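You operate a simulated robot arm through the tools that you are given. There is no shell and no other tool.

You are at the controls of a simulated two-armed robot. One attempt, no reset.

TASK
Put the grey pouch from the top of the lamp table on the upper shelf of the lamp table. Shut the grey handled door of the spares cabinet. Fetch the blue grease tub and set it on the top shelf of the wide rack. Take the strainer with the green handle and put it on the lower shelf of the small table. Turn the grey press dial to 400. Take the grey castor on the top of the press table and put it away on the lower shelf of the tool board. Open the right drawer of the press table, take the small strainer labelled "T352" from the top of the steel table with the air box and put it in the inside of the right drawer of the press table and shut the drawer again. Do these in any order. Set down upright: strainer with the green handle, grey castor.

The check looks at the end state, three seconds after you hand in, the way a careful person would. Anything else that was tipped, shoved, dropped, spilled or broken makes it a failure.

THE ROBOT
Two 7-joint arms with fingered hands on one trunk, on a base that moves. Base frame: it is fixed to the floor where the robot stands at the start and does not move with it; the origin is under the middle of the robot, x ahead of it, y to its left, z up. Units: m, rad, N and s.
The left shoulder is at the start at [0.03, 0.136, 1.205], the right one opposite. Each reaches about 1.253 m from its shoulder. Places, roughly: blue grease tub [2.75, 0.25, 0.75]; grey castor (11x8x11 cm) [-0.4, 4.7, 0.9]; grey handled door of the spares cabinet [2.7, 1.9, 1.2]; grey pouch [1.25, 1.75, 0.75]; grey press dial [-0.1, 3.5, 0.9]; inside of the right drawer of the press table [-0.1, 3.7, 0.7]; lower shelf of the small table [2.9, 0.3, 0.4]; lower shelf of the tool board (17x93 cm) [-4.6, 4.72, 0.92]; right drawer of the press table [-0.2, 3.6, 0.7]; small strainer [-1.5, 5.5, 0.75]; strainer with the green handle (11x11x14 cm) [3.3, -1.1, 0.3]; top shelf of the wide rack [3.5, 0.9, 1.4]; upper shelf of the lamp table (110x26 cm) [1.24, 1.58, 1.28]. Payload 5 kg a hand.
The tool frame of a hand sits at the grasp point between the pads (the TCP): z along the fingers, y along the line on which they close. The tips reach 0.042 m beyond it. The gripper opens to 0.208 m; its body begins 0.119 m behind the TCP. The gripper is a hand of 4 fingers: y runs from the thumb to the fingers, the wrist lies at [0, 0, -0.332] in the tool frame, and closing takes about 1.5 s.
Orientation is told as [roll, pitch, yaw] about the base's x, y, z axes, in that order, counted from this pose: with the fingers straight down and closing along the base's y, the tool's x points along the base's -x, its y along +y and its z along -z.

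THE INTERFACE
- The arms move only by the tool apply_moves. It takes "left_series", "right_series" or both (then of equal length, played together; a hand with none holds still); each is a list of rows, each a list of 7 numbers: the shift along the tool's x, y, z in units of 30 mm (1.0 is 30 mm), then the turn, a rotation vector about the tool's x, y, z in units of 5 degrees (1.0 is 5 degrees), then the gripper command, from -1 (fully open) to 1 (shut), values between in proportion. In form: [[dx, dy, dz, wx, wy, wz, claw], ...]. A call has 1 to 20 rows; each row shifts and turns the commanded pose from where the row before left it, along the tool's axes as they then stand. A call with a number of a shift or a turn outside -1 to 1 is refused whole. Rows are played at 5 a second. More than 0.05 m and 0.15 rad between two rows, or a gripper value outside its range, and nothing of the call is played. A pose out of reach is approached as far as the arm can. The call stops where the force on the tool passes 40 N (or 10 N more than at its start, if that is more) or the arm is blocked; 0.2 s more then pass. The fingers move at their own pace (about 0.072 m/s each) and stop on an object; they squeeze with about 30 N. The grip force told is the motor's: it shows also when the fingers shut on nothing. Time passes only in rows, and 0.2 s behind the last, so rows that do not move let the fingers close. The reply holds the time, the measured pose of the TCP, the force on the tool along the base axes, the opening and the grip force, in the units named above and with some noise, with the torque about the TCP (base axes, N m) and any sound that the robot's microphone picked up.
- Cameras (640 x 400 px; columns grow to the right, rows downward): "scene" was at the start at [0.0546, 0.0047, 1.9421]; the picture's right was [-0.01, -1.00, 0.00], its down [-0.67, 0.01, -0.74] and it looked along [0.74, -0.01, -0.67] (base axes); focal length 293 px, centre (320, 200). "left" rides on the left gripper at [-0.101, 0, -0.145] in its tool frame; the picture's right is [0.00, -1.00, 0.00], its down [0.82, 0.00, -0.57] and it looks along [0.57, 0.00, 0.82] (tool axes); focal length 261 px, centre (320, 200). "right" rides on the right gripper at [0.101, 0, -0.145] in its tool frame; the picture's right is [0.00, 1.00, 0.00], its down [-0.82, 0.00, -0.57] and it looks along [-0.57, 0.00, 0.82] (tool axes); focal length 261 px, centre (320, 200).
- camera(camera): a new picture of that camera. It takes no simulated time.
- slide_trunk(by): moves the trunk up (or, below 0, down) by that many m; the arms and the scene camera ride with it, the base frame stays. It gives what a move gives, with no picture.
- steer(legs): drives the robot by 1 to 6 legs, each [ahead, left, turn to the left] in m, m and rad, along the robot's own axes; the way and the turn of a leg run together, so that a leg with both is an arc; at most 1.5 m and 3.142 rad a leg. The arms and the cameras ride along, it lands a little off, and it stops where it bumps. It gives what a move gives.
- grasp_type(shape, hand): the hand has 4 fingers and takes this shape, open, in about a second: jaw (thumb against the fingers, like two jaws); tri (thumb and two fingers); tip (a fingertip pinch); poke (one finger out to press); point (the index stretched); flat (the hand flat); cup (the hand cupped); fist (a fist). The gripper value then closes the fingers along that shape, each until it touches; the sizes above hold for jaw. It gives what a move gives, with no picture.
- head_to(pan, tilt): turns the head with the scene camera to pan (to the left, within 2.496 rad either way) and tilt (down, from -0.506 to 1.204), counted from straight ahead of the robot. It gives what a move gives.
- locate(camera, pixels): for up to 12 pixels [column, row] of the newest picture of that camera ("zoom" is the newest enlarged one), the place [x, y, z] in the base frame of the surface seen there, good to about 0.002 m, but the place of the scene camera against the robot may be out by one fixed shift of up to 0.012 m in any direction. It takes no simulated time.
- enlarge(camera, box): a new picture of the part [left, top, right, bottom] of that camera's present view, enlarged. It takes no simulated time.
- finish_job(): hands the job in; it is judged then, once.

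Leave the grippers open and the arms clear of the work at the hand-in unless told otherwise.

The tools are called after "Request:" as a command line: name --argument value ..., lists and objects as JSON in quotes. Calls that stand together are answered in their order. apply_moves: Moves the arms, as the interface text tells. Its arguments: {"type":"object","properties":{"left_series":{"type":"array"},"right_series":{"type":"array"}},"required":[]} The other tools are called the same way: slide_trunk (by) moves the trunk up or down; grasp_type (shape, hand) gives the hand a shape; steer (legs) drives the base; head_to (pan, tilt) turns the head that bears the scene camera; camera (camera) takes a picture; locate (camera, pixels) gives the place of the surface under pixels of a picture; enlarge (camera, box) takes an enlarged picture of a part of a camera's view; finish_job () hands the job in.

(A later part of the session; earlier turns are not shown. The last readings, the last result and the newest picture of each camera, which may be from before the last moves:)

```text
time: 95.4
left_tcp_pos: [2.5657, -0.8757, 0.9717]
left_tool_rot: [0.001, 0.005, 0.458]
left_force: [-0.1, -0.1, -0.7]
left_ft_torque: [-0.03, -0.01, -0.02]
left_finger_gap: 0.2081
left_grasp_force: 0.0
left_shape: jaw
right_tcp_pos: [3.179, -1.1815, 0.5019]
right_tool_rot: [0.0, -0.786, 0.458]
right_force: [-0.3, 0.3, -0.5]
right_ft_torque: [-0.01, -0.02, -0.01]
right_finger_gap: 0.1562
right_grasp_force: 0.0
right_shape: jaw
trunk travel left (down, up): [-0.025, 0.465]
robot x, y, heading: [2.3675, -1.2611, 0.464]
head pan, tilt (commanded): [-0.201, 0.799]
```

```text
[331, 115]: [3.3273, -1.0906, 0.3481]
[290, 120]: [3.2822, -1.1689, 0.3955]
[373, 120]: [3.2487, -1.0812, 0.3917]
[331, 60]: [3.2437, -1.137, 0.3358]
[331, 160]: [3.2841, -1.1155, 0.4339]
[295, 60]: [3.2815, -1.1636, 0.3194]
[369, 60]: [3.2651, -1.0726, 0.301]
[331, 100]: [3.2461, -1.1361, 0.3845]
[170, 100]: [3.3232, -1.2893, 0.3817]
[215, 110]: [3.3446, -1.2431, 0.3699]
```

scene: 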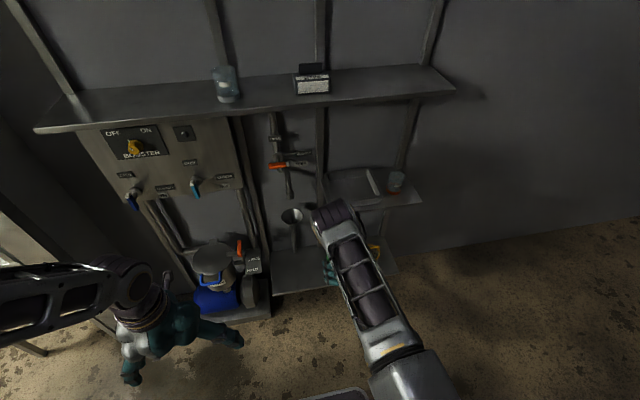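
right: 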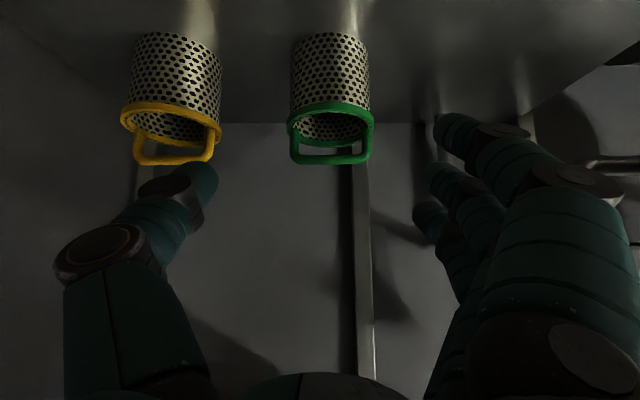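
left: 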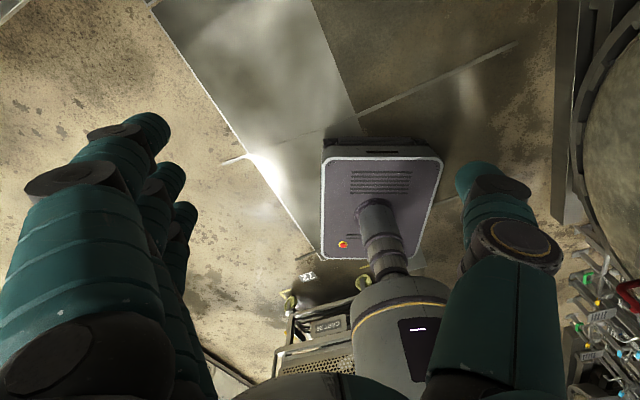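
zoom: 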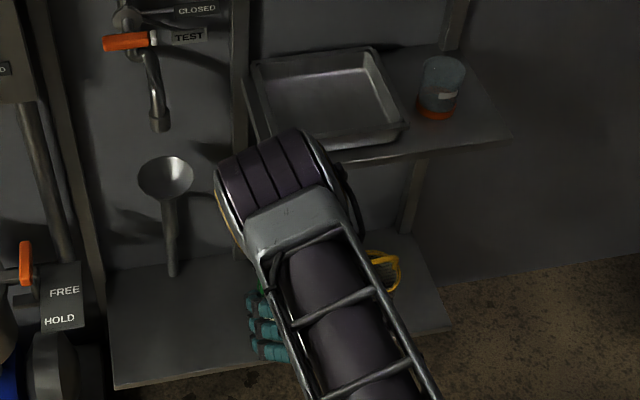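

The elbow is well clear (u≈2.12). Strainer centre ≈u 2.49, l −2.415. I shift 1.5 cm left, narrow the opening to 0.14, advance part-way and check.

Request:
apply_moves --right_series '[[0, 0.5, 0, 0, 0, 0, -0.35], [0, 0, 0.8, 0, 0, 0, -0.35], [0, 0, 0.8, 0, 0, 0, -0.35], [0, 0, 0.8, 0, 0, 0, -0.35], [0, 0, 0, 0, 0, 0, -0.35]]'

Request:
camera --camera "right"

```text
time: 96.6
left_tcp_pos: [2.5664, -0.8748, 0.9698]
left_tool_rot: [0.0, 0.004, 0.455]
left_force: [-0.2, 0.0, 0.8]
left_ft_torque: [0.0, 0.02, 0.02]
left_finger_gap: 0.2079
left_grasp_force: 0.0
left_shape: jaw
right_tcp_pos: [3.2194, -1.147, 0.4513]
right_tool_rot: [-0.001, -0.785, 0.457]
right_force: [-0.9, -0.4, -0.1]
right_ft_torque: [0.0, -0.03, -0.02]
right_finger_gap: 0.141
right_grasp_force: 0.1
right_shape: jaw
trunk travel left (down, up): [-0.025, 0.465]
robot x, y, heading: [2.3704, -1.2576, 0.456]
head pan, tilt (commanded): [-0.201, 0.799]
```

```text
taken
```

right: 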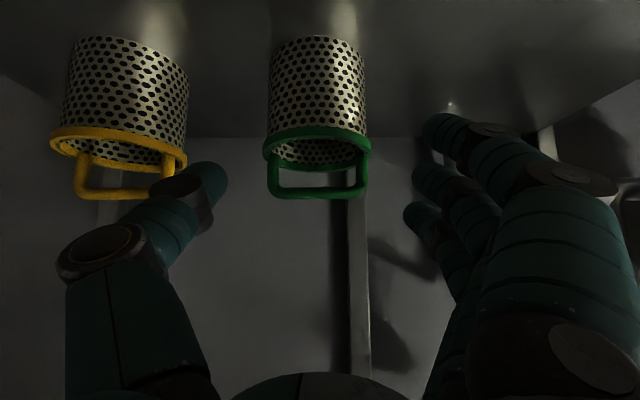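

Aligned: the green strainer is centred at column 318 and the thumb clears the yellow one by ~4 cm. I advance the rest.

Request:
apply_moves --right_series '[[0.05, 0, 0.9, 0, 0, 0, -0.35], [0.05, 0, 0.9, 0, 0, 0, -0.35], [0.04, 0, 0.9, 0, 0, 0, -0.35], [0, 0, 0.8, 0, 0, 0, -0.35], [0, 0, 0, 0, 0, 0, -0.35]]'

Request:
camera --camera "right"

```text
time: 97.8
left_tcp_pos: [2.5664, -0.8755, 0.9699]
left_tool_rot: [0.002, 0.005, 0.457]
left_force: [0.2, -0.5, 1.1]
left_ft_torque: [0.04, -0.01, 0.0]
left_finger_gap: 0.2078
left_grasp_force: 0.1
left_shape: jaw
right_tcp_pos: [3.2819, -1.1138, 0.3749]
right_tool_rot: [0.0, -0.786, 0.458]
right_force: [-0.9, 0.2, 0.5]
right_ft_torque: [0.02, 0.03, -0.01]
right_finger_gap: 0.1406
right_grasp_force: 0.2
right_shape: jaw
trunk travel left (down, up): [-0.025, 0.465]
robot x, y, heading: [2.3708, -1.2592, 0.456]
head pan, tilt (commanded): [-0.201, 0.799]
```

```text
taken
```

right: 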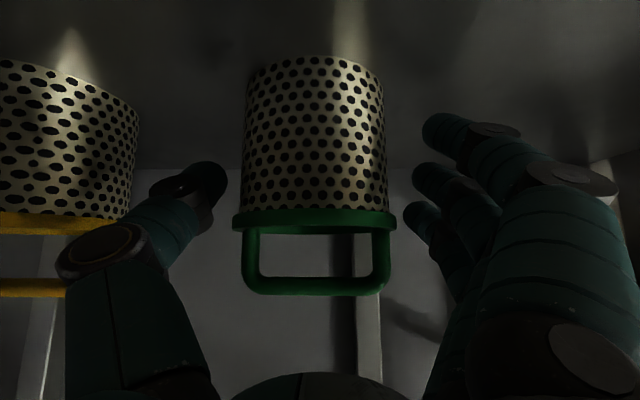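

The body sits between thumb and fingers just below its rim. I close.

Request:
apply_moves --right_series '[[0, 0, 0, 0, 0, 0, 0.1], [0, 0, 0, 0, 0, 0, 0.4], [0, 0, 0, 0, 0, 0, 1], [0, 0, 0, 0, 0, 0, 1], [0, 0, 0, 0, 0, 0, 1], [0, 0, 0, 0, 0, 0, 1], [0, 0, 0, 0, 0, 0, 1]]'

Request:
camera --camera "right"

```text
time: 99.4
left_tcp_pos: [2.5652, -0.8759, 0.9698]
left_tool_rot: [0.0, 0.004, 0.457]
left_force: [-0.2, -0.7, -0.4]
left_ft_torque: [-0.01, 0.0, 0.02]
left_finger_gap: 0.2075
left_grasp_force: 0.1
left_shape: jaw
right_tcp_pos: [3.2809, -1.1145, 0.3744]
right_tool_rot: [-0.003, -0.785, 0.457]
right_force: [-0.6, -1.3, 0.4]
right_ft_torque: [-0.02, 0.05, 0.0]
right_finger_gap: 0.0893
right_grasp_force: 29.7
right_shape: jaw
trunk travel left (down, up): [-0.025, 0.465]
robot x, y, heading: [2.3713, -1.2621, 0.458]
head pan, tilt (commanded): [-0.201, 0.799]
```

```text
taken
```

right: 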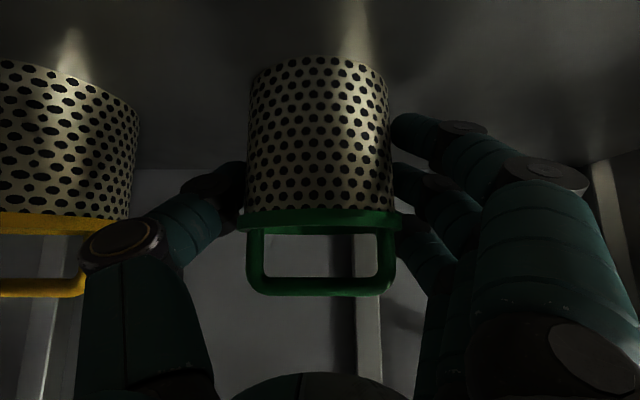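

Gripped (gap 0.089). I lift 6 cm vertically, then draw straight back.

Request:
apply_moves --right_series '[[-0.3, 0, -0.3, 0, 0, 0, 1], [-0.5, 0, -0.5, 0, 0, 0, 1], [-0.6, 0, -0.6, 0, 0, 0, 1], [0, 0, 0, 0, 0, 0, 1]]'

Request:
camera --camera "right"

Request:
apply_moves --right_series '[[0.5, 0, -0.5, 0, 0, 0, 1], [0.7, 0, -0.7, 0, 0, 0, 1], [0.7, 0, -0.7, 0, 0, 0, 1], [0.7, 0, -0.7, 0, 0, 0, 1], [0.7, 0, -0.7, 0, 0, 0, 1], [0.7, 0, -0.7, 0, 0, 0, 1], [0.5, 0, -0.5, 0, 0, 0, 1]]'

Request:
camera --camera "right"

Request:
camera --camera "scene"

```text
time: 100.4
left_tcp_pos: [2.5664, -0.8745, 0.9698]
left_tool_rot: [0.001, 0.004, 0.456]
left_force: [0.3, 0.5, -0.5]
left_ft_torque: [0.03, 0.03, 0.0]
left_finger_gap: 0.2079
left_grasp_force: 0.0
left_shape: jaw
right_tcp_pos: [3.2815, -1.1146, 0.434]
right_tool_rot: [0.001, -0.784, 0.458]
right_force: [-0.1, 0.6, -1.9]
right_ft_torque: [0.01, 0.02, 0.02]
right_finger_gap: 0.089
right_grasp_force: 30.3
right_shape: jaw
trunk travel left (down, up): [-0.025, 0.465]
robot x, y, heading: [2.369, -1.2598, 0.455]
head pan, tilt (commanded): [-0.201, 0.799]
```

```text
taken
```

right: 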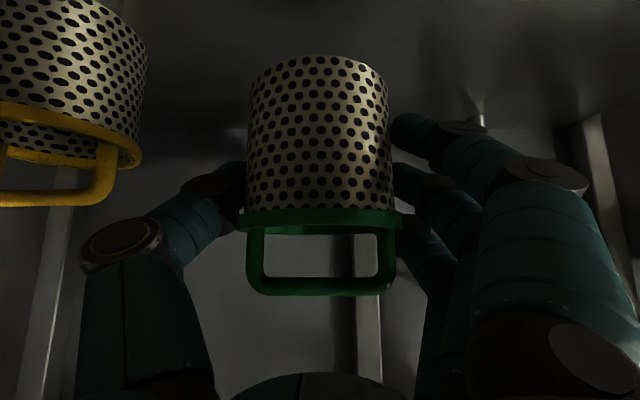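

```text
time: 102.0
left_tcp_pos: [2.567, -0.8752, 0.9689]
left_tool_rot: [0.0, 0.003, 0.457]
left_force: [-0.9, -0.9, -0.1]
left_ft_torque: [0.03, -0.02, 0.03]
left_finger_gap: 0.2078
left_grasp_force: 0.1
left_shape: jaw
right_tcp_pos: [3.1124, -1.1987, 0.4358]
right_tool_rot: [0.0, -0.785, 0.458]
right_force: [-0.4, 1.0, -2.1]
right_ft_torque: [-0.01, 0.07, 0.01]
right_finger_gap: 0.0889
right_grasp_force: 29.7
right_shape: jaw
trunk travel left (down, up): [-0.025, 0.465]
robot x, y, heading: [2.3682, -1.2614, 0.458]
head pan, tilt (commanded): [-0.201, 0.799]
```

```text
taken
```

right: 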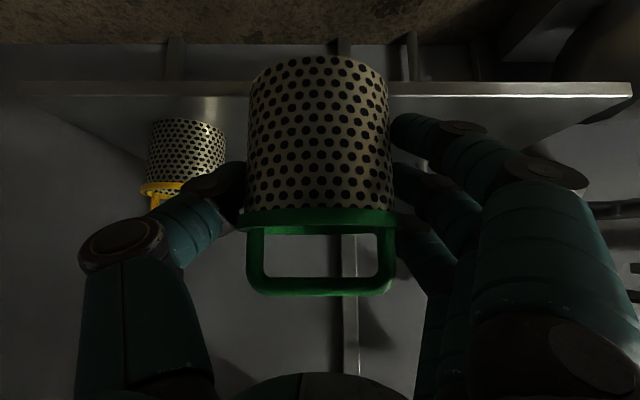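

```text
taken
```

scene: 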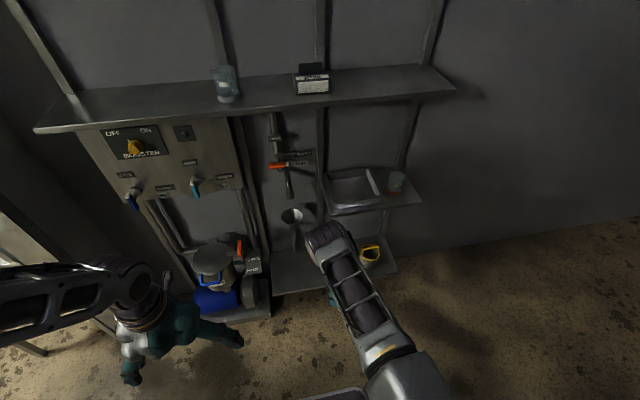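

Strainer is held upright. I raise it 7 cm more for carrying, then back 0.2 m and sidestep left in front of the small table's short side.

Request:
apply_moves --right_series '[[-0.55, 0, -0.55, 0, 0, 0, 1], [-0.55, 0, -0.55, 0, 0, 0, 1], [-0.55, 0, -0.55, 0, 0, 0, 1]]'

Request:
steer --legs '[[-0.2, 0, 0], [0, 1.42, 0]]'

Request:
head_to --pan -0.25 --tilt 0.65

Request:
camera --camera "scene"

Request:
camera --camera "right"

```text
time: 102.8
left_tcp_pos: [2.5658, -0.8751, 0.9704]
left_tool_rot: [0.001, 0.003, 0.456]
left_force: [0.1, -0.8, -0.9]
left_ft_torque: [0.0, 0.01, 0.02]
left_finger_gap: 0.2077
left_grasp_force: 0.0
left_shape: jaw
right_tcp_pos: [3.1107, -1.1978, 0.5063]
right_tool_rot: [0.0, -0.785, 0.457]
right_force: [-0.4, 0.1, -2.7]
right_ft_torque: [0.0, -0.08, -0.02]
right_finger_gap: 0.0889
right_grasp_force: 30.7
right_shape: jaw
trunk travel left (down, up): [-0.025, 0.465]
robot x, y, heading: [2.3678, -1.2581, 0.462]
head pan, tilt (commanded): [-0.201, 0.799]
```

```text
time: 110.9
left_tcp_pos: [1.7632, 0.285, 0.9703]
left_tool_rot: [-0.002, 0.004, 0.466]
left_force: [0.9, 0.4, -0.1]
left_ft_torque: [-0.05, 0.01, -0.04]
left_finger_gap: 0.2078
left_grasp_force: 0.0
left_shape: jaw
right_tcp_pos: [2.3098, -0.0319, 0.505]
right_tool_rot: [0.0, -0.785, 0.466]
right_force: [0.0, -0.2, -1.5]
right_ft_torque: [-0.02, 0.02, -0.02]
right_finger_gap: 0.089
right_grasp_force: 30.1
right_shape: jaw
trunk travel left (down, up): [-0.025, 0.465]
robot x, y, heading: [1.5695, -0.1, 0.466]
head pan, tilt (commanded): [-0.201, 0.799]
```

```text
time: 111.6
left_tcp_pos: [1.7633, 0.2849, 0.9699]
left_tool_rot: [0.001, 0.003, 0.466]
left_force: [-0.6, -0.3, 0.0]
left_ft_torque: [-0.03, -0.01, 0.06]
left_finger_gap: 0.2076
left_grasp_force: 0.0
left_shape: jaw
right_tcp_pos: [2.3104, -0.0327, 0.5056]
right_tool_rot: [0.0, -0.785, 0.466]
right_force: [0.1, -0.1, -2.4]
right_ft_torque: [-0.03, -0.01, 0.0]
right_finger_gap: 0.089
right_grasp_force: 29.8
right_shape: jaw
trunk travel left (down, up): [-0.025, 0.465]
robot x, y, heading: [1.5685, -0.1, 0.467]
head pan, tilt (commanded): [-0.25, 0.649]
```

```text
taken
```

scene: 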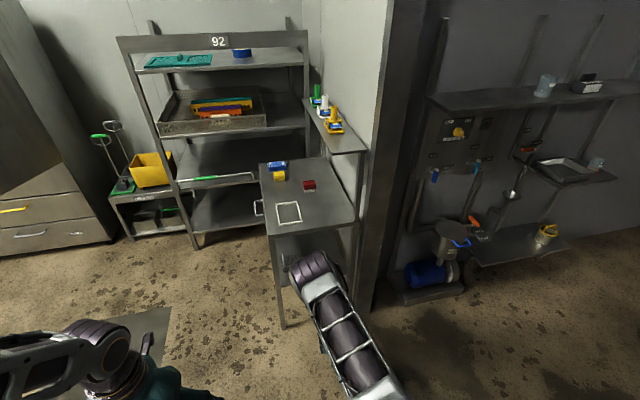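

```text
taken
```

right: 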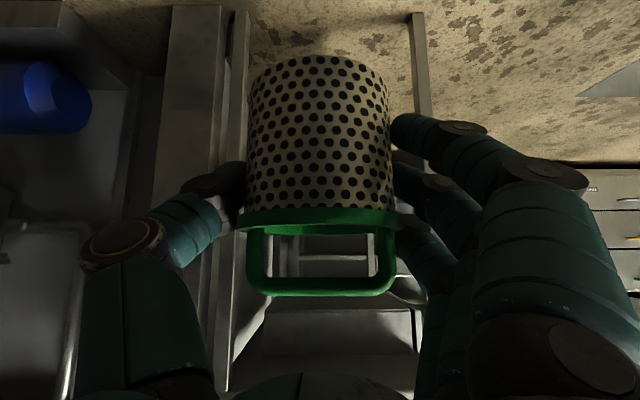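

I enlarge the table's lower shelf to see what stands on it.

Request:
enlarge --camera "scene" --box '[240, 200, 380, 340]'

Request:
locate --camera "zoom" --pixels '[[130, 90], [180, 100], [180, 200], [210, 170], [300, 130], [400, 150], [460, 200], [470, 100], [110, 250], [240, 140], [140, 60], [350, 170]]'

```text
2.86 times, centred on (310, 270) of scene
```

zoom: 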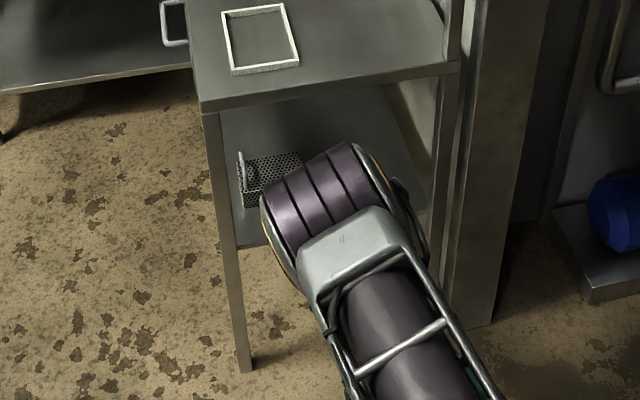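

```text
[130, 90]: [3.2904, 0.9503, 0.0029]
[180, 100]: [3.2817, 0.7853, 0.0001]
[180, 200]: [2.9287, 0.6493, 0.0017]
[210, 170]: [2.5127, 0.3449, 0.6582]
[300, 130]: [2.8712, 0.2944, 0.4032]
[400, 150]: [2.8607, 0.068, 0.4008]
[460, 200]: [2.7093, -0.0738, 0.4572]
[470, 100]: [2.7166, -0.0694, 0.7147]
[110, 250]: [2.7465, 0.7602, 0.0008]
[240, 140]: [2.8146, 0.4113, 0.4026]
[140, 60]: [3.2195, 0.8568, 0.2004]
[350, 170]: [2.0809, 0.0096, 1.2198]
```

Request:
locate --camera "zoom" --pixels '[[246, 205], [243, 155], [262, 155], [300, 153], [302, 170], [265, 180], [255, 215], [270, 158], [290, 180], [250, 190]]'

```text
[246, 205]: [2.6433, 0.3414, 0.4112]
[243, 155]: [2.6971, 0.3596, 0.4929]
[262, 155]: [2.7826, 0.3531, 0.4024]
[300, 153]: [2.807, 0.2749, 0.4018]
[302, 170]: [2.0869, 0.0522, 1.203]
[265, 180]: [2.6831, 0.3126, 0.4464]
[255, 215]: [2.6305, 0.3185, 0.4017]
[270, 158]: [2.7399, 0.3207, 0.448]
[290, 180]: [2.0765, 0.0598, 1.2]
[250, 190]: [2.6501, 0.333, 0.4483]
```

A grater stands at the front-left of that shelf, so the free room matters. I look with the right hand's camera at the legs and the shelf.

Request:
enlarge --camera "right" --box '[160, 0, 480, 400]'

Request:
locate --camera "right" --pixels '[[241, 80], [228, 320], [418, 100], [410, 300], [245, 340], [320, 345], [385, 300], [405, 285], [330, 260], [300, 320], [215, 100], [330, 390]]'

```text
1.00 times, centred on (320, 200) of right (not enlarged: the box is as wide or as high as the picture)
```

zoom: 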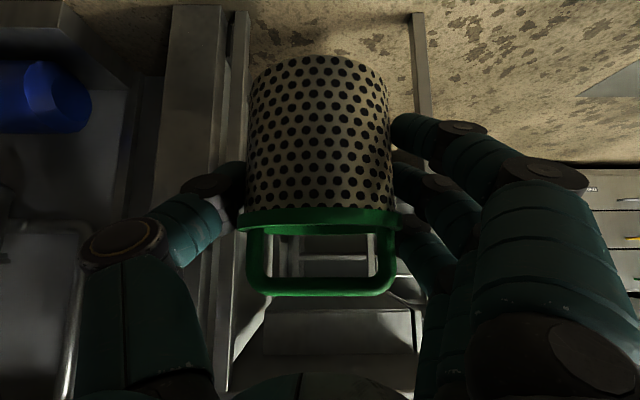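

```text
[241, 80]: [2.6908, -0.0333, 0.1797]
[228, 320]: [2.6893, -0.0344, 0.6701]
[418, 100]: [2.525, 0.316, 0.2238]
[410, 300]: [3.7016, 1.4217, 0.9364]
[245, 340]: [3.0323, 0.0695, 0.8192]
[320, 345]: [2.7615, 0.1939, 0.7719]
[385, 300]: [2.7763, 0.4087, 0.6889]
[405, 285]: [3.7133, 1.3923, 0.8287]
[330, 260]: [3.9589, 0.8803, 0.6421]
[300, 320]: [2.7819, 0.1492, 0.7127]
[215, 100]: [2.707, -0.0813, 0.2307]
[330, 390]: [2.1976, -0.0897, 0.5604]
```

The legs' inner gap is only 0.35 m and the grater stands beside the way in. The long (drawer) side behind the grater offers more room. I locate the drains stand and floor there to see whether the robot can stand facing that side.

Request:
locate --camera "scene" --pixels '[[190, 190], [135, 240], [185, 225], [195, 245], [115, 190], [258, 208], [262, 180], [240, 240], [110, 240], [310, 115], [265, 235], [220, 260]]'

Request:
enlarge --camera "scene" --box '[100, 100, 300, 280]'

```text
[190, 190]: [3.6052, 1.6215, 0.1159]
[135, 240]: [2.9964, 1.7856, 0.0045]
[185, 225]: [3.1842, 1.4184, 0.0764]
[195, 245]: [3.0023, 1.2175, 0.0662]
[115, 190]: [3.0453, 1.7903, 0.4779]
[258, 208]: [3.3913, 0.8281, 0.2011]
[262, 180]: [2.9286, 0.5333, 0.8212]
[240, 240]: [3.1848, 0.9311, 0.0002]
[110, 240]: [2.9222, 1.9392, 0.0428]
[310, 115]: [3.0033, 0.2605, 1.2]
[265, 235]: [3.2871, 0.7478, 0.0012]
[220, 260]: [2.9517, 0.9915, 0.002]
```

```text
2.22 times, centred on (200, 190) of scene
```

zoom: 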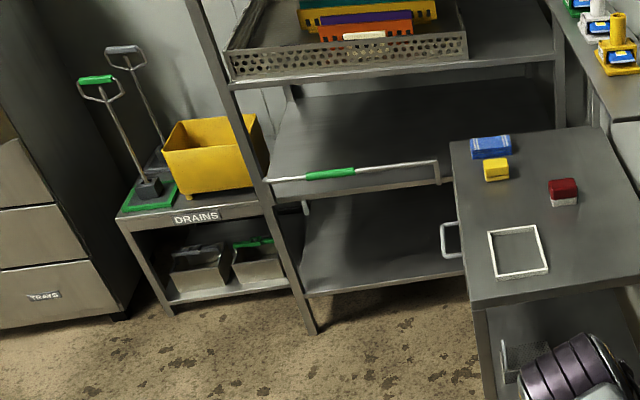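

The space left of the table is free (drains stand is at u≥3.47). Plan: raise the strainer above table height, drive round, face the drawer side and set it on the shelf behind the grater. First raise the trunk.

Request:
slide_trunk --by 0.42

Request:
apply_moves --right_series '[[-0.5, 0.9, -0.5, 0, 0, 0, 1], [-0.5, 0.9, -0.5, 0, 0, 0, 1], [-0.5, 0.9, -0.5, 0, 0, 0, 1], [-0.3, 0.95, -0.3, 0, 0, 0, 1], [0, 0.95, 0, 0, 0, 0, 1], [0, 0.95, 0, 0, 0, 0, 1], [0, 0.95, 0, 0, 0, 0, 1], [0, 0.95, 0, 0, 0, 0, 1], [0, 0.95, 0, 0, 0, 0, 1], [0, 0.95, 0, 0, 0, 0, 1], [0, 0.5, 0, 0, 0, 0, 1]]'

Request:
camera --camera "scene"

Request:
camera --camera "right"

```text
refused: 0.42 is not a number from -0.4 to 0.4
```

```text
time: 114.0
left_tcp_pos: [1.7634, 0.2858, 0.9705]
left_tool_rot: [-0.003, 0.004, 0.467]
left_force: [0.5, 0.1, -0.3]
left_ft_torque: [-0.03, -0.01, -0.01]
left_finger_gap: 0.2079
left_grasp_force: 0.1
left_shape: jaw
right_tcp_pos: [2.1781, 0.2327, 0.5801]
right_tool_rot: [-0.001, -0.785, 0.465]
right_force: [-0.4, 0.5, -2.7]
right_ft_torque: [0.01, 0.0, -0.01]
right_finger_gap: 0.089
right_grasp_force: 29.7
right_shape: jaw
trunk travel left (down, up): [-0.025, 0.465]
robot x, y, heading: [1.57, -0.0998, 0.468]
head pan, tilt (commanded): [-0.25, 0.649]
```

```text
taken
```

scene: 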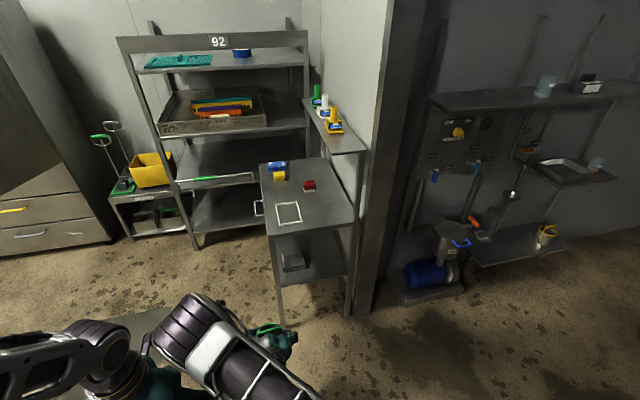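

```text
taken
```

right: 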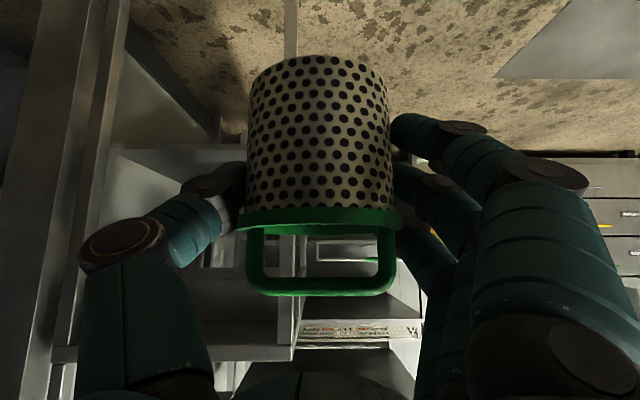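

The trunk call was refused (limit 0.4) but the arm shifted left safely. The shelf is now unobstructed in the scene view; I enlarge it to measure the grater and drawer.

Request:
enlarge --camera "scene" --box '[240, 150, 370, 300]'

Request:
locate --camera "zoom" --pixels '[[258, 275], [258, 308], [270, 312], [313, 307], [313, 275], [285, 270], [375, 270], [395, 230], [265, 235], [195, 150], [215, 240], [410, 310]]'

```text
2.67 times, centred on (305, 225) of scene
```

zoom: 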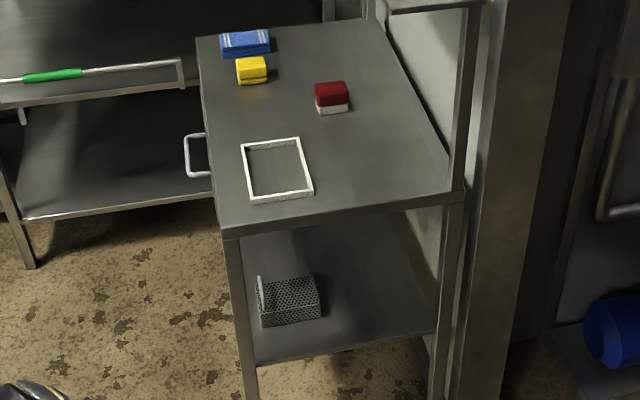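

```text
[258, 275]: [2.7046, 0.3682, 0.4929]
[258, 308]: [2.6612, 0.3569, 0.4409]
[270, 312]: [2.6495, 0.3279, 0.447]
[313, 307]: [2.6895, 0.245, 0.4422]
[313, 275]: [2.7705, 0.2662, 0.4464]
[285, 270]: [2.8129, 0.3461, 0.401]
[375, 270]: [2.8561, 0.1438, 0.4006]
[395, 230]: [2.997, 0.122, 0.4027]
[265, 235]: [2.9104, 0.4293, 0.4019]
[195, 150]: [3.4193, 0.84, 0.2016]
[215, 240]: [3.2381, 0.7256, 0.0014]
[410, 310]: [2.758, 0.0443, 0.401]
```

The grater spans l −0.95…−0.82, u 2.53–2.62. Coming in obliquely from the front-left (heading ≈−0.16) leaves 2.5–4 cm clearance everywhere to a spot right of the grater (u≈2.515, l≈−1.065). I turn right 0.625 and sidestep to the pre-insert place.

Request:
steer --legs '[[0, 0, -0.625], [0, 0.371, 0], [0.15, 0, 0]]'

Request:
head_to --pan 0.1 --tilt 0.75

Request:
camera --camera "scene"

Request:
camera --camera "right"

```text
time: 119.1
left_tcp_pos: [2.1642, 0.4356, 0.9699]
left_tool_rot: [0.0, 0.006, -0.167]
left_force: [1.2, -0.8, -0.7]
left_ft_torque: [0.0, 0.17, 0.02]
left_finger_gap: 0.2078
left_grasp_force: 0.1
left_shape: jaw
right_tcp_pos: [2.4679, 0.1506, 0.58]
right_tool_rot: [-0.001, -0.784, -0.167]
right_force: [1.4, -0.5, -3.0]
right_ft_torque: [0.0, 0.06, 0.06]
right_finger_gap: 0.089
right_grasp_force: 29.8
right_shape: jaw
trunk travel left (down, up): [-0.025, 0.465]
robot x, y, heading: [1.7804, 0.2428, -0.163]
head pan, tilt (commanded): [-0.25, 0.649]
```

```text
time: 119.9
left_tcp_pos: [2.1639, 0.4349, 0.9691]
left_tool_rot: [-0.001, 0.003, -0.168]
left_force: [-0.8, 1.3, -0.1]
left_ft_torque: [0.0, -0.01, 0.01]
left_finger_gap: 0.2077
left_grasp_force: 0.0
left_shape: jaw
right_tcp_pos: [2.4657, 0.148, 0.5804]
right_tool_rot: [-0.001, -0.786, -0.167]
right_force: [-1.2, -1.0, -3.5]
right_ft_torque: [0.01, 0.01, 0.02]
right_finger_gap: 0.0888
right_grasp_force: 29.7
right_shape: jaw
trunk travel left (down, up): [-0.025, 0.465]
robot x, y, heading: [1.7778, 0.2396, -0.167]
head pan, tilt (commanded): [0.099, 0.75]
```

```text
taken
```

scene: 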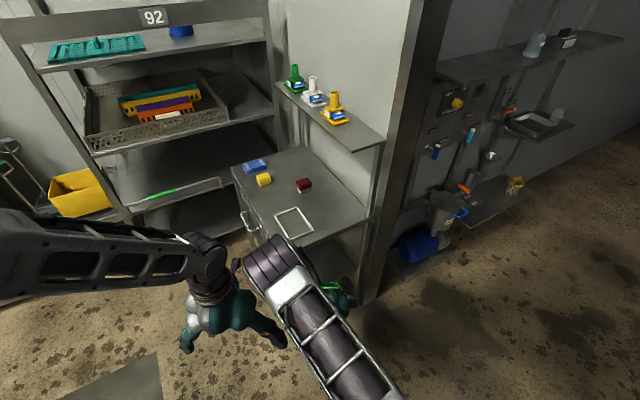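

```text
taken
```

right: 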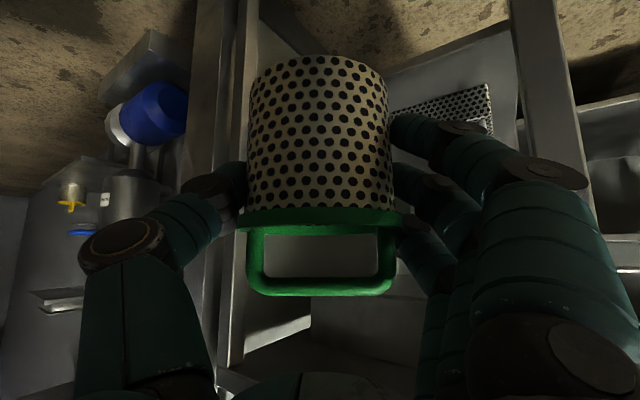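

I'm lined up; target is 0.265 m ahead and 0.012 m left. I insert the strainer with the arm in steps, first lowering a bit.

Request:
apply_moves --right_series '[[0.35, 0, 0.35, 0, 0, 0, 1], [0.35, 0, 0.35, 0, 0, 0, 1], [-0.7, 0.1, 0.7, 0, 0, 0, 1], [-0.7, 0.1, 0.7, 0, 0, 0, 1], [-0.7, 0.1, 0.7, 0, 0, 0, 1], [-0.7, 0.1, 0.7, 0, 0, 0, 1], [0, 0, 0, 0, 0, 0, 1]]'

Request:
camera --camera "right"

Request:
camera --camera "scene"

```text
time: 121.5
left_tcp_pos: [2.1642, 0.4357, 0.9691]
left_tool_rot: [-0.001, 0.004, -0.168]
left_force: [-0.2, -1.1, 0.0]
left_ft_torque: [-0.03, -0.06, 0.01]
left_finger_gap: 0.2078
left_grasp_force: 0.0
left_shape: jaw
right_tcp_pos: [2.5857, 0.1412, 0.5504]
right_tool_rot: [-0.001, -0.785, -0.167]
right_force: [0.1, 0.9, -2.0]
right_ft_torque: [-0.01, 0.06, 0.02]
right_finger_gap: 0.0889
right_grasp_force: 30.1
right_shape: jaw
trunk travel left (down, up): [-0.025, 0.465]
robot x, y, heading: [1.778, 0.2373, -0.171]
head pan, tilt (commanded): [0.099, 0.75]
```

```text
taken
```

right: 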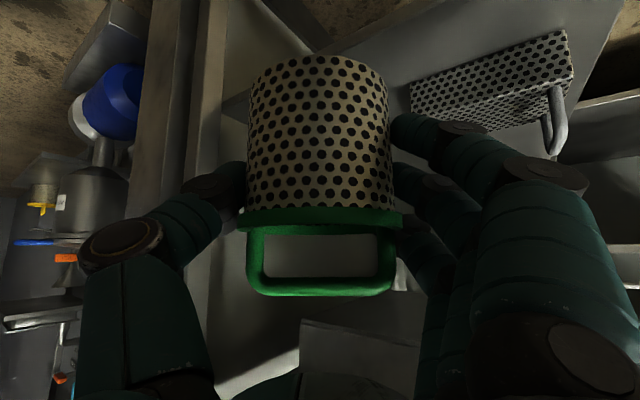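

```text
taken
```

scene: 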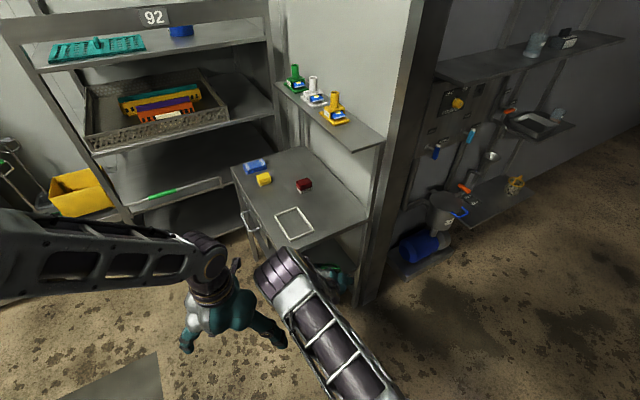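

Clear on all sides. I continue 14.5 cm ahead.

Request:
apply_moves --right_series '[[-0.7, 0, 0.7, 0, 0, 0, 1], [-0.7, 0, 0.7, 0, 0, 0, 1], [-0.7, 0, 0.7, 0, 0, 0, 1], [-0.7, 0, 0.7, 0, 0, 0, 1], [-0.6, 0, 0.6, 0, 0, 0, 1], [0, 0, 0, 0, 0, 0, 1]]'

Request:
camera --camera "right"

Request:
enlarge --camera "scene" --box '[220, 140, 400, 320]'

```text
time: 122.9
left_tcp_pos: [2.1637, 0.436, 0.9698]
left_tool_rot: [0.001, 0.005, -0.168]
left_force: [0.0, -0.2, 0.7]
left_ft_torque: [-0.02, 0.0, 0.0]
left_finger_gap: 0.2077
left_grasp_force: 0.1
left_shape: jaw
right_tcp_pos: [2.7274, 0.1161, 0.551]
right_tool_rot: [0.0, -0.786, -0.165]
right_force: [-0.1, -0.3, -2.2]
right_ft_torque: [-0.03, 0.0, 0.0]
right_finger_gap: 0.089
right_grasp_force: 29.6
right_shape: jaw
trunk travel left (down, up): [-0.025, 0.465]
robot x, y, heading: [1.7811, 0.2394, -0.17]
head pan, tilt (commanded): [0.099, 0.75]
```

```text
taken
```

right: 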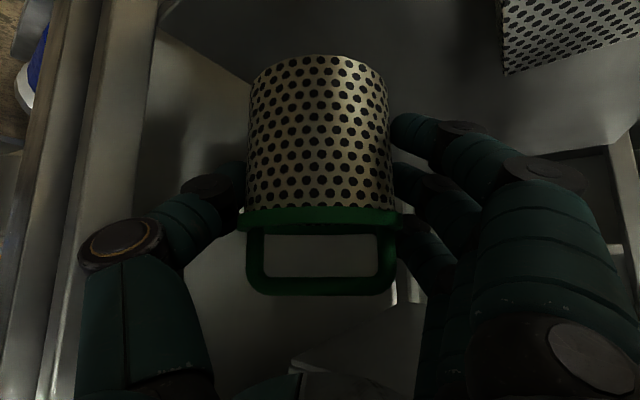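

```text
2.22 times, centred on (310, 230) of scene
```

zoom: 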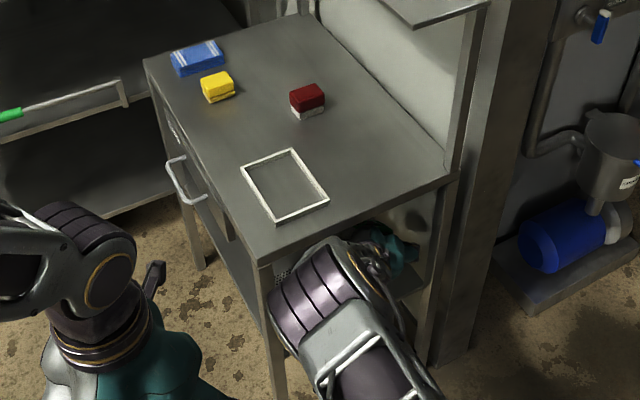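

On target (u 2.514, l −1.064). I check the elbow's height over the table and then lower.

Request:
locate --camera "zoom" --pixels '[[325, 285], [350, 250], [300, 330], [380, 300]]'

Request:
apply_moves --right_series '[[0.5, 0, 0.5, 0, 0, 0, 1], [0.5, 0, 0.5, 0, 0, 0, 1], [0.5, 0, 0.5, 0, 0, 0, 1], [0, 0, 0, 0, 0, 0, 1]]'

Request:
camera --camera "right"

```text
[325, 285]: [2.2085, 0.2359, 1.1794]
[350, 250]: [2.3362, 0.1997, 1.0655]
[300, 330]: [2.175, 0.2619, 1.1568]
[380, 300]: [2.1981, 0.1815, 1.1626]
```

```text
time: 123.9
left_tcp_pos: [2.1649, 0.4363, 0.9703]
left_tool_rot: [-0.001, 0.004, -0.168]
left_force: [-0.4, 0.8, -0.5]
left_ft_torque: [0.0, -0.01, 0.0]
left_finger_gap: 0.2079
left_grasp_force: 0.1
left_shape: jaw
right_tcp_pos: [2.7265, 0.1165, 0.4875]
right_tool_rot: [-0.001, -0.784, -0.168]
right_force: [-1.1, -0.4, -2.3]
right_ft_torque: [0.0, 0.0, 0.01]
right_finger_gap: 0.089
right_grasp_force: 29.8
right_shape: jaw
trunk travel left (down, up): [-0.025, 0.465]
robot x, y, heading: [1.7776, 0.2426, -0.168]
head pan, tilt (commanded): [0.099, 0.75]
```

```text
taken
```

right: 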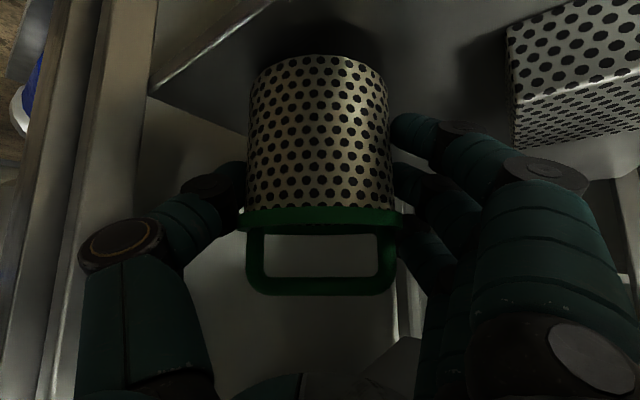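

I check where the shelf edge is relative to the strainer's bottom.

Request:
locate --camera "right" --pixels '[[200, 58], [250, 20], [180, 110], [220, 130], [420, 60], [320, 70], [290, 30], [120, 60], [600, 150], [420, 90]]'

```text
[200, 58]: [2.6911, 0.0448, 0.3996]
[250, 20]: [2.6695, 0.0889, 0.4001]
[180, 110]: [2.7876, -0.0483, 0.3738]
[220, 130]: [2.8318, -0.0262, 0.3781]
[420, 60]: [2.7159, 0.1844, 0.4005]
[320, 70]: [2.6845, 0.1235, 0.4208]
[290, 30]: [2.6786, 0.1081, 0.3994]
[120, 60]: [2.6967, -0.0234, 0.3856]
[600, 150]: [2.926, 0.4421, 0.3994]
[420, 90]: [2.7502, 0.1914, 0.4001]
```

Strainer's front edge is ~3 cm inside the shelf edge. I lower the last 1.5 cm gently.

Request:
apply_moves --right_series '[[0.22, 0, 0.22, 0, 0, 0, 1], [0.06, 0, 0.06, 0, 0, 0, 1], [0, 0, 0, 0, 0, 0, 1]]'

Request:
apply_moves --right_series '[[0.06, 0, 0.06, 0, 0, 0, 1], [0, 0, 0, 0, 0, 0, 1]]'

```text
time: 124.7
left_tcp_pos: [2.1636, 0.4362, 0.9709]
left_tool_rot: [0.001, 0.002, -0.168]
left_force: [0.0, -0.7, -0.3]
left_ft_torque: [-0.03, 0.02, 0.0]
left_finger_gap: 0.208
left_grasp_force: 0.0
left_shape: jaw
right_tcp_pos: [2.7277, 0.1172, 0.4764]
right_tool_rot: [-0.001, -0.785, -0.169]
right_force: [0.4, -0.2, -2.8]
right_ft_torque: [0.01, 0.01, -0.02]
right_finger_gap: 0.0889
right_grasp_force: 29.7
right_shape: jaw
trunk travel left (down, up): [-0.025, 0.465]
robot x, y, heading: [1.7779, 0.2395, -0.168]
head pan, tilt (commanded): [0.099, 0.75]
```

```text
time: 125.3
left_tcp_pos: [2.1652, 0.4367, 0.9697]
left_tool_rot: [0.001, 0.004, -0.166]
left_force: [-0.6, -0.3, 0.4]
left_ft_torque: [0.01, 0.03, -0.01]
left_finger_gap: 0.2075
left_grasp_force: 0.0
left_shape: jaw
right_tcp_pos: [2.7279, 0.1195, 0.4743]
right_tool_rot: [0.0, -0.786, -0.168]
right_force: [0.2, -1.6, 2.9]
right_ft_torque: [0.14, 0.07, 0.01]
right_finger_gap: 0.089
right_grasp_force: 30.7
right_shape: jaw
trunk travel left (down, up): [-0.025, 0.465]
robot x, y, heading: [1.7798, 0.2376, -0.169]
head pan, tilt (commanded): [0.099, 0.75]
```

Contact is felt. I open slightly to 0.115 and look.

Request:
apply_moves --right_series '[[0.02, 0, 0.02, 0, 0, 0, 0.5], [0, 0, 0, 0, 0, 0, 0.15], [0, 0, 0, 0, 0, 0, 0.0], [0, 0, 0, 0, 0, 0, -0.1], [0, 0, 0, 0, 0, 0, -0.1]]'

Request:
camera --camera "right"

```text
time: 126.5
left_tcp_pos: [2.1643, 0.436, 0.9704]
left_tool_rot: [0.001, 0.003, -0.166]
left_force: [0.2, 0.0, -0.8]
left_ft_torque: [-0.01, -0.01, -0.01]
left_finger_gap: 0.2081
left_grasp_force: 0.1
left_shape: jaw
right_tcp_pos: [2.7269, 0.117, 0.4719]
right_tool_rot: [-0.001, -0.786, -0.168]
right_force: [-0.2, 0.7, 0.0]
right_ft_torque: [0.0, 0.01, -0.03]
right_finger_gap: 0.1133
right_grasp_force: 0.1
right_shape: jaw
trunk travel left (down, up): [-0.025, 0.465]
robot x, y, heading: [1.7772, 0.2406, -0.169]
head pan, tilt (commanded): [0.099, 0.75]
```

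```text
taken
```

right: 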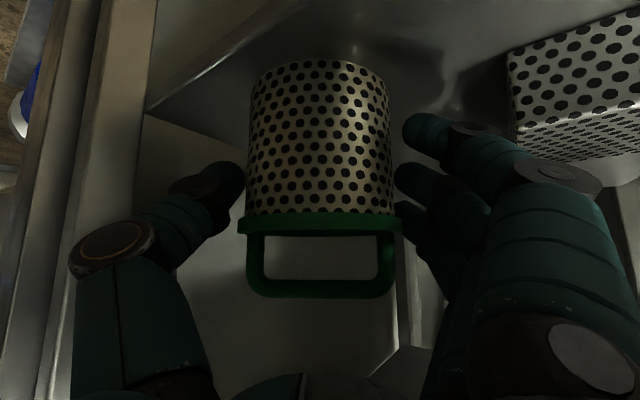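

Slightly wider to 0.127, then I withdraw along the finger axis.

Request:
apply_moves --right_series '[[0, 0, 0, 0, 0, 0, -0.22], [0, 0, 0, 0, 0, 0, -0.22], [0, 0, -0.5, 0, 0, 0, -0.22], [0, 0, -0.8, 0, 0, 0, -0.22], [0, 0, -0.9, 0, 0, 0, -0.22]]'

Request:
camera --camera "right"

```text
time: 127.7
left_tcp_pos: [2.1642, 0.4362, 0.9694]
left_tool_rot: [0.0, 0.004, -0.167]
left_force: [0.0, 0.1, -0.2]
left_ft_torque: [0.01, -0.06, 0.02]
left_finger_gap: 0.2077
left_grasp_force: 0.1
left_shape: jaw
right_tcp_pos: [2.6822, 0.1247, 0.5201]
right_tool_rot: [0.0, -0.784, -0.166]
right_force: [-1.0, -0.1, 0.4]
right_ft_torque: [0.01, 0.02, -0.01]
right_finger_gap: 0.1262
right_grasp_force: 0.0
right_shape: jaw
trunk travel left (down, up): [-0.025, 0.465]
robot x, y, heading: [1.7809, 0.2405, -0.166]
head pan, tilt (commanded): [0.099, 0.75]
```

```text
taken
```

right: 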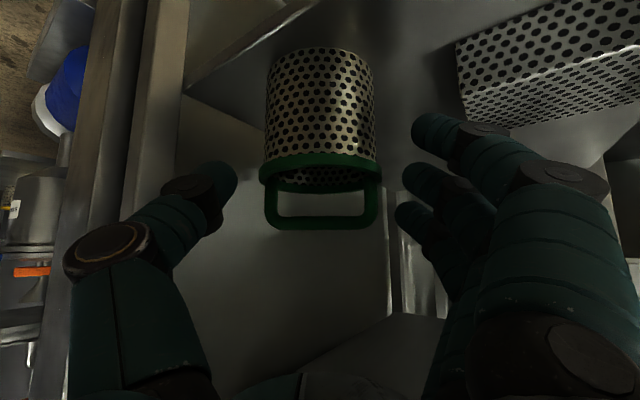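

The strainer stands upright. I withdraw further and drive back.

Request:
apply_moves --right_series '[[0, 0, -0.9, 0, 0, 0, -0.22], [0.4, 0, -0.9, 0, 0, 0, -0.22], [0.7, 0, -0.7, 0, 0, 0, -0.22], [0.7, 0, -0.7, 0, 0, 0, -0.22], [0.7, 0, -0.7, 0, 0, 0, -0.22], [0.7, 0, -0.7, 0, 0, 0, -0.22]]'

Request:
steer --legs '[[-0.3, 0, 0]]'

Request:
camera --camera "scene"

Request:
enlarge --camera "scene" --box '[240, 120, 400, 280]'

```text
time: 128.3
left_tcp_pos: [2.1621, 0.4391, 0.9697]
left_tool_rot: [0.003, 0.011, -0.168]
left_force: [-5.5, 12.3, 0.6]
left_ft_torque: [-2.34, -0.92, -0.34]
left_finger_gap: 0.208
left_grasp_force: 0.0
left_shape: jaw
right_tcp_pos: [2.6453, 0.128, 0.5428]
right_tool_rot: [0.002, -0.783, -0.171]
right_force: [-0.3, 0.5, -0.7]
right_ft_torque: [-0.01, -0.04, -0.01]
right_finger_gap: 0.1265
right_grasp_force: 0.1
right_shape: jaw
trunk travel left (down, up): [-0.025, 0.465]
robot x, y, heading: [1.7791, 0.2383, -0.17]
head pan, tilt (commanded): [0.099, 0.75]
stopped in row 2 (left hand): the force on the tool passed its limit at 72 N (the readings are from after the stop); the commanded pose is now the measured one
```

```text
time: 130.3
left_tcp_pos: [1.8685, 0.4887, 0.9701]
left_tool_rot: [0.004, 0.009, -0.169]
left_force: [-15.5, 31.5, 0.3]
left_ft_torque: [-5.53, -2.79, -0.91]
left_finger_gap: 0.2082
left_grasp_force: 0.0
left_shape: jaw
right_tcp_pos: [2.3521, 0.1745, 0.5445]
right_tool_rot: [-0.001, -0.785, -0.173]
right_force: [-0.4, 0.5, -0.1]
right_ft_torque: [-0.03, -0.01, -0.01]
right_finger_gap: 0.1264
right_grasp_force: 0.1
right_shape: jaw
trunk travel left (down, up): [-0.025, 0.465]
robot x, y, heading: [1.4856, 0.2874, -0.167]
head pan, tilt (commanded): [0.099, 0.75]
```

```text
taken
```

scene: 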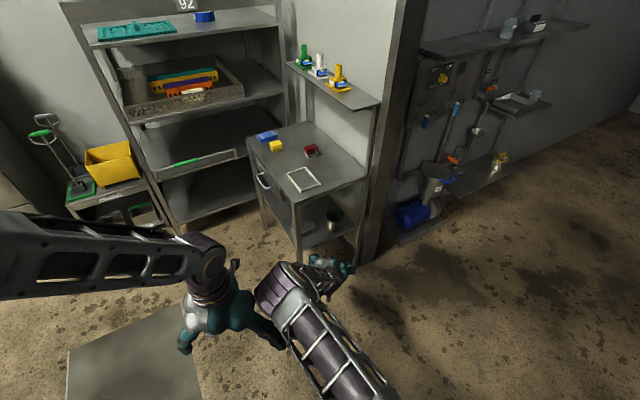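

```text
2.50 times, centred on (320, 200) of scene
```

zoom: 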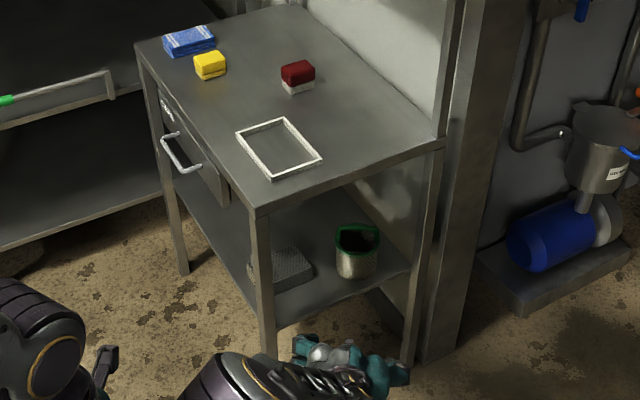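

The strainer is standing upright on the lower shelf. The left thumb touches my right elbow, so I separate the arms: right hand goes right, left hand left.

Request:
apply_moves --right_series '[[0, -0.8, 0, 0, 0, 0, -0.5], [0, -0.8, 0, 0, 0, 0, -0.5], [0, -0.8, 0, 0, 0, 0, -0.5], [0, -0.8, 0, 0, 0, 0, -0.5], [0, -0.8, 0, 0, 0, 0, -1], [0, -0.8, 0, 0, 0, 0, -1]]' --left_series '[[0, 0.7, 0, 0, 0, 0, -1], [0, 0.7, 0, 0, 0, 0, -1], [0, 0.5, 0, 0, 0, 0, -1], [0, 0, 0, 0, 0, 0, -1], [0, 0, 0, 0, 0, 0, -1], [0, 0, 0, 0, 0, 0, -1]]'

Request:
camera --camera "scene"

```text
time: 131.7
left_tcp_pos: [1.8781, 0.5441, 0.9694]
left_tool_rot: [0.002, 0.009, -0.168]
left_force: [-0.3, 0.0, -1.1]
left_ft_torque: [0.06, -0.02, 0.02]
left_finger_gap: 0.208
left_grasp_force: 0.1
left_shape: jaw
right_tcp_pos: [2.3278, 0.0329, 0.5414]
right_tool_rot: [0.003, -0.784, -0.172]
right_force: [-0.1, 0.1, 0.6]
right_ft_torque: [-0.04, 0.04, -0.08]
right_finger_gap: 0.2077
right_grasp_force: 0.0
right_shape: jaw
trunk travel left (down, up): [-0.025, 0.465]
robot x, y, heading: [1.4878, 0.2853, -0.164]
head pan, tilt (commanded): [0.099, 0.75]
```

```text
taken
```

scene: 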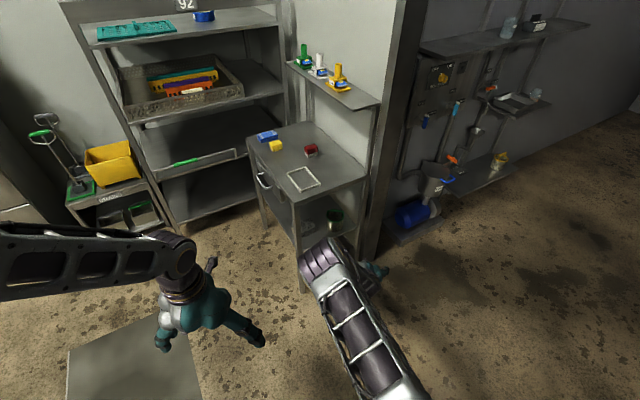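

Separated. I raise the trunk back and bring the right hand to a compact fingers-down travel pose.

Request:
slide_trunk --by 0.2

Request:
apply_moves --right_series '[[0.094, -0.4, -0.943, 0, 1, 0, -1], [0.176, -0.4, -0.931, 0, 1, 0, -1], [0.256, -0.4, -0.912, 0, 1, 0, -1], [0.335, -0.4, -0.886, 0, 1, 0, -1], [0.411, -0.4, -0.854, 0, 1, 0, -1], [0.484, -0.4, -0.815, 0, 1, 0, -1], [0.553, -0.4, -0.769, 0, 1, 0, -1], [0.618, -0.2, -0.718, 0, 1, 0, -1], [0.678, 0, -0.662, 0, 1, 0, -1], [0.8, 0, -0.8, 0, 0, 0, -1], [0.8, 0, -0.8, 0, 0, 0, -1], [0.8, 0, -0.8, 0, 0, 0, -1], [0.8, 0, -0.8, 0, 0, 0, -1], [0.8, 0, -0.8, 0, 0, 0, -1], [0.8, 0, -0.8, 0, 0, 0, -1]]'

Request:
camera --camera "scene"

```text
time: 133.9
left_tcp_pos: [1.8792, 0.5434, 1.1684]
left_tool_rot: [0.005, 0.008, -0.169]
left_force: [0.6, -1.3, -0.5]
left_ft_torque: [0.0, -0.01, 0.02]
left_finger_gap: 0.2077
left_grasp_force: 0.2
left_shape: jaw
right_tcp_pos: [2.3271, 0.0334, 0.741]
right_tool_rot: [-0.001, -0.782, -0.172]
right_force: [-0.7, -0.4, -0.3]
right_ft_torque: [0.01, -0.01, 0.02]
right_finger_gap: 0.208
right_grasp_force: 0.0
right_shape: jaw
trunk travel left (down, up): [-0.225, 0.265]
robot x, y, heading: [1.481, 0.2878, -0.169]
head pan, tilt (commanded): [0.099, 0.75]
```

```text
time: 137.1
left_tcp_pos: [1.8773, 0.5448, 1.1695]
left_tool_rot: [0.004, 0.008, -0.169]
left_force: [-1.1, 0.8, -0.3]
left_ft_torque: [0.01, -0.13, 0.0]
left_finger_gap: 0.2078
left_grasp_force: 0.1
left_shape: jaw
right_tcp_pos: [1.9731, 0.0027, 1.0523]
right_tool_rot: [-0.001, 0.0, -0.172]
right_force: [-0.9, -0.1, 0.1]
right_ft_torque: [-0.01, -0.13, 0.02]
right_finger_gap: 0.2081
right_grasp_force: 0.2
right_shape: jaw
trunk travel left (down, up): [-0.225, 0.265]
robot x, y, heading: [1.4845, 0.2886, -0.168]
head pan, tilt (commanded): [0.099, 0.75]
```

```text
taken
```

scene: 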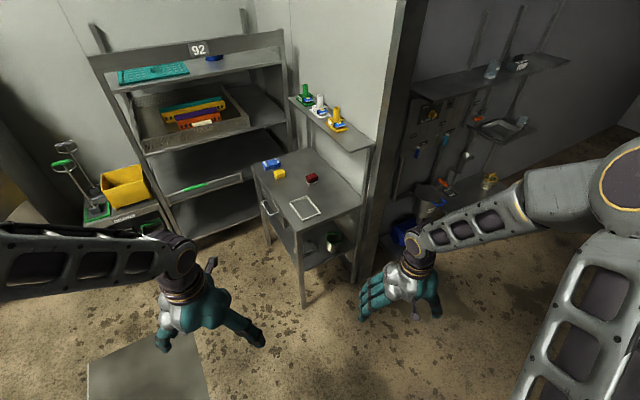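

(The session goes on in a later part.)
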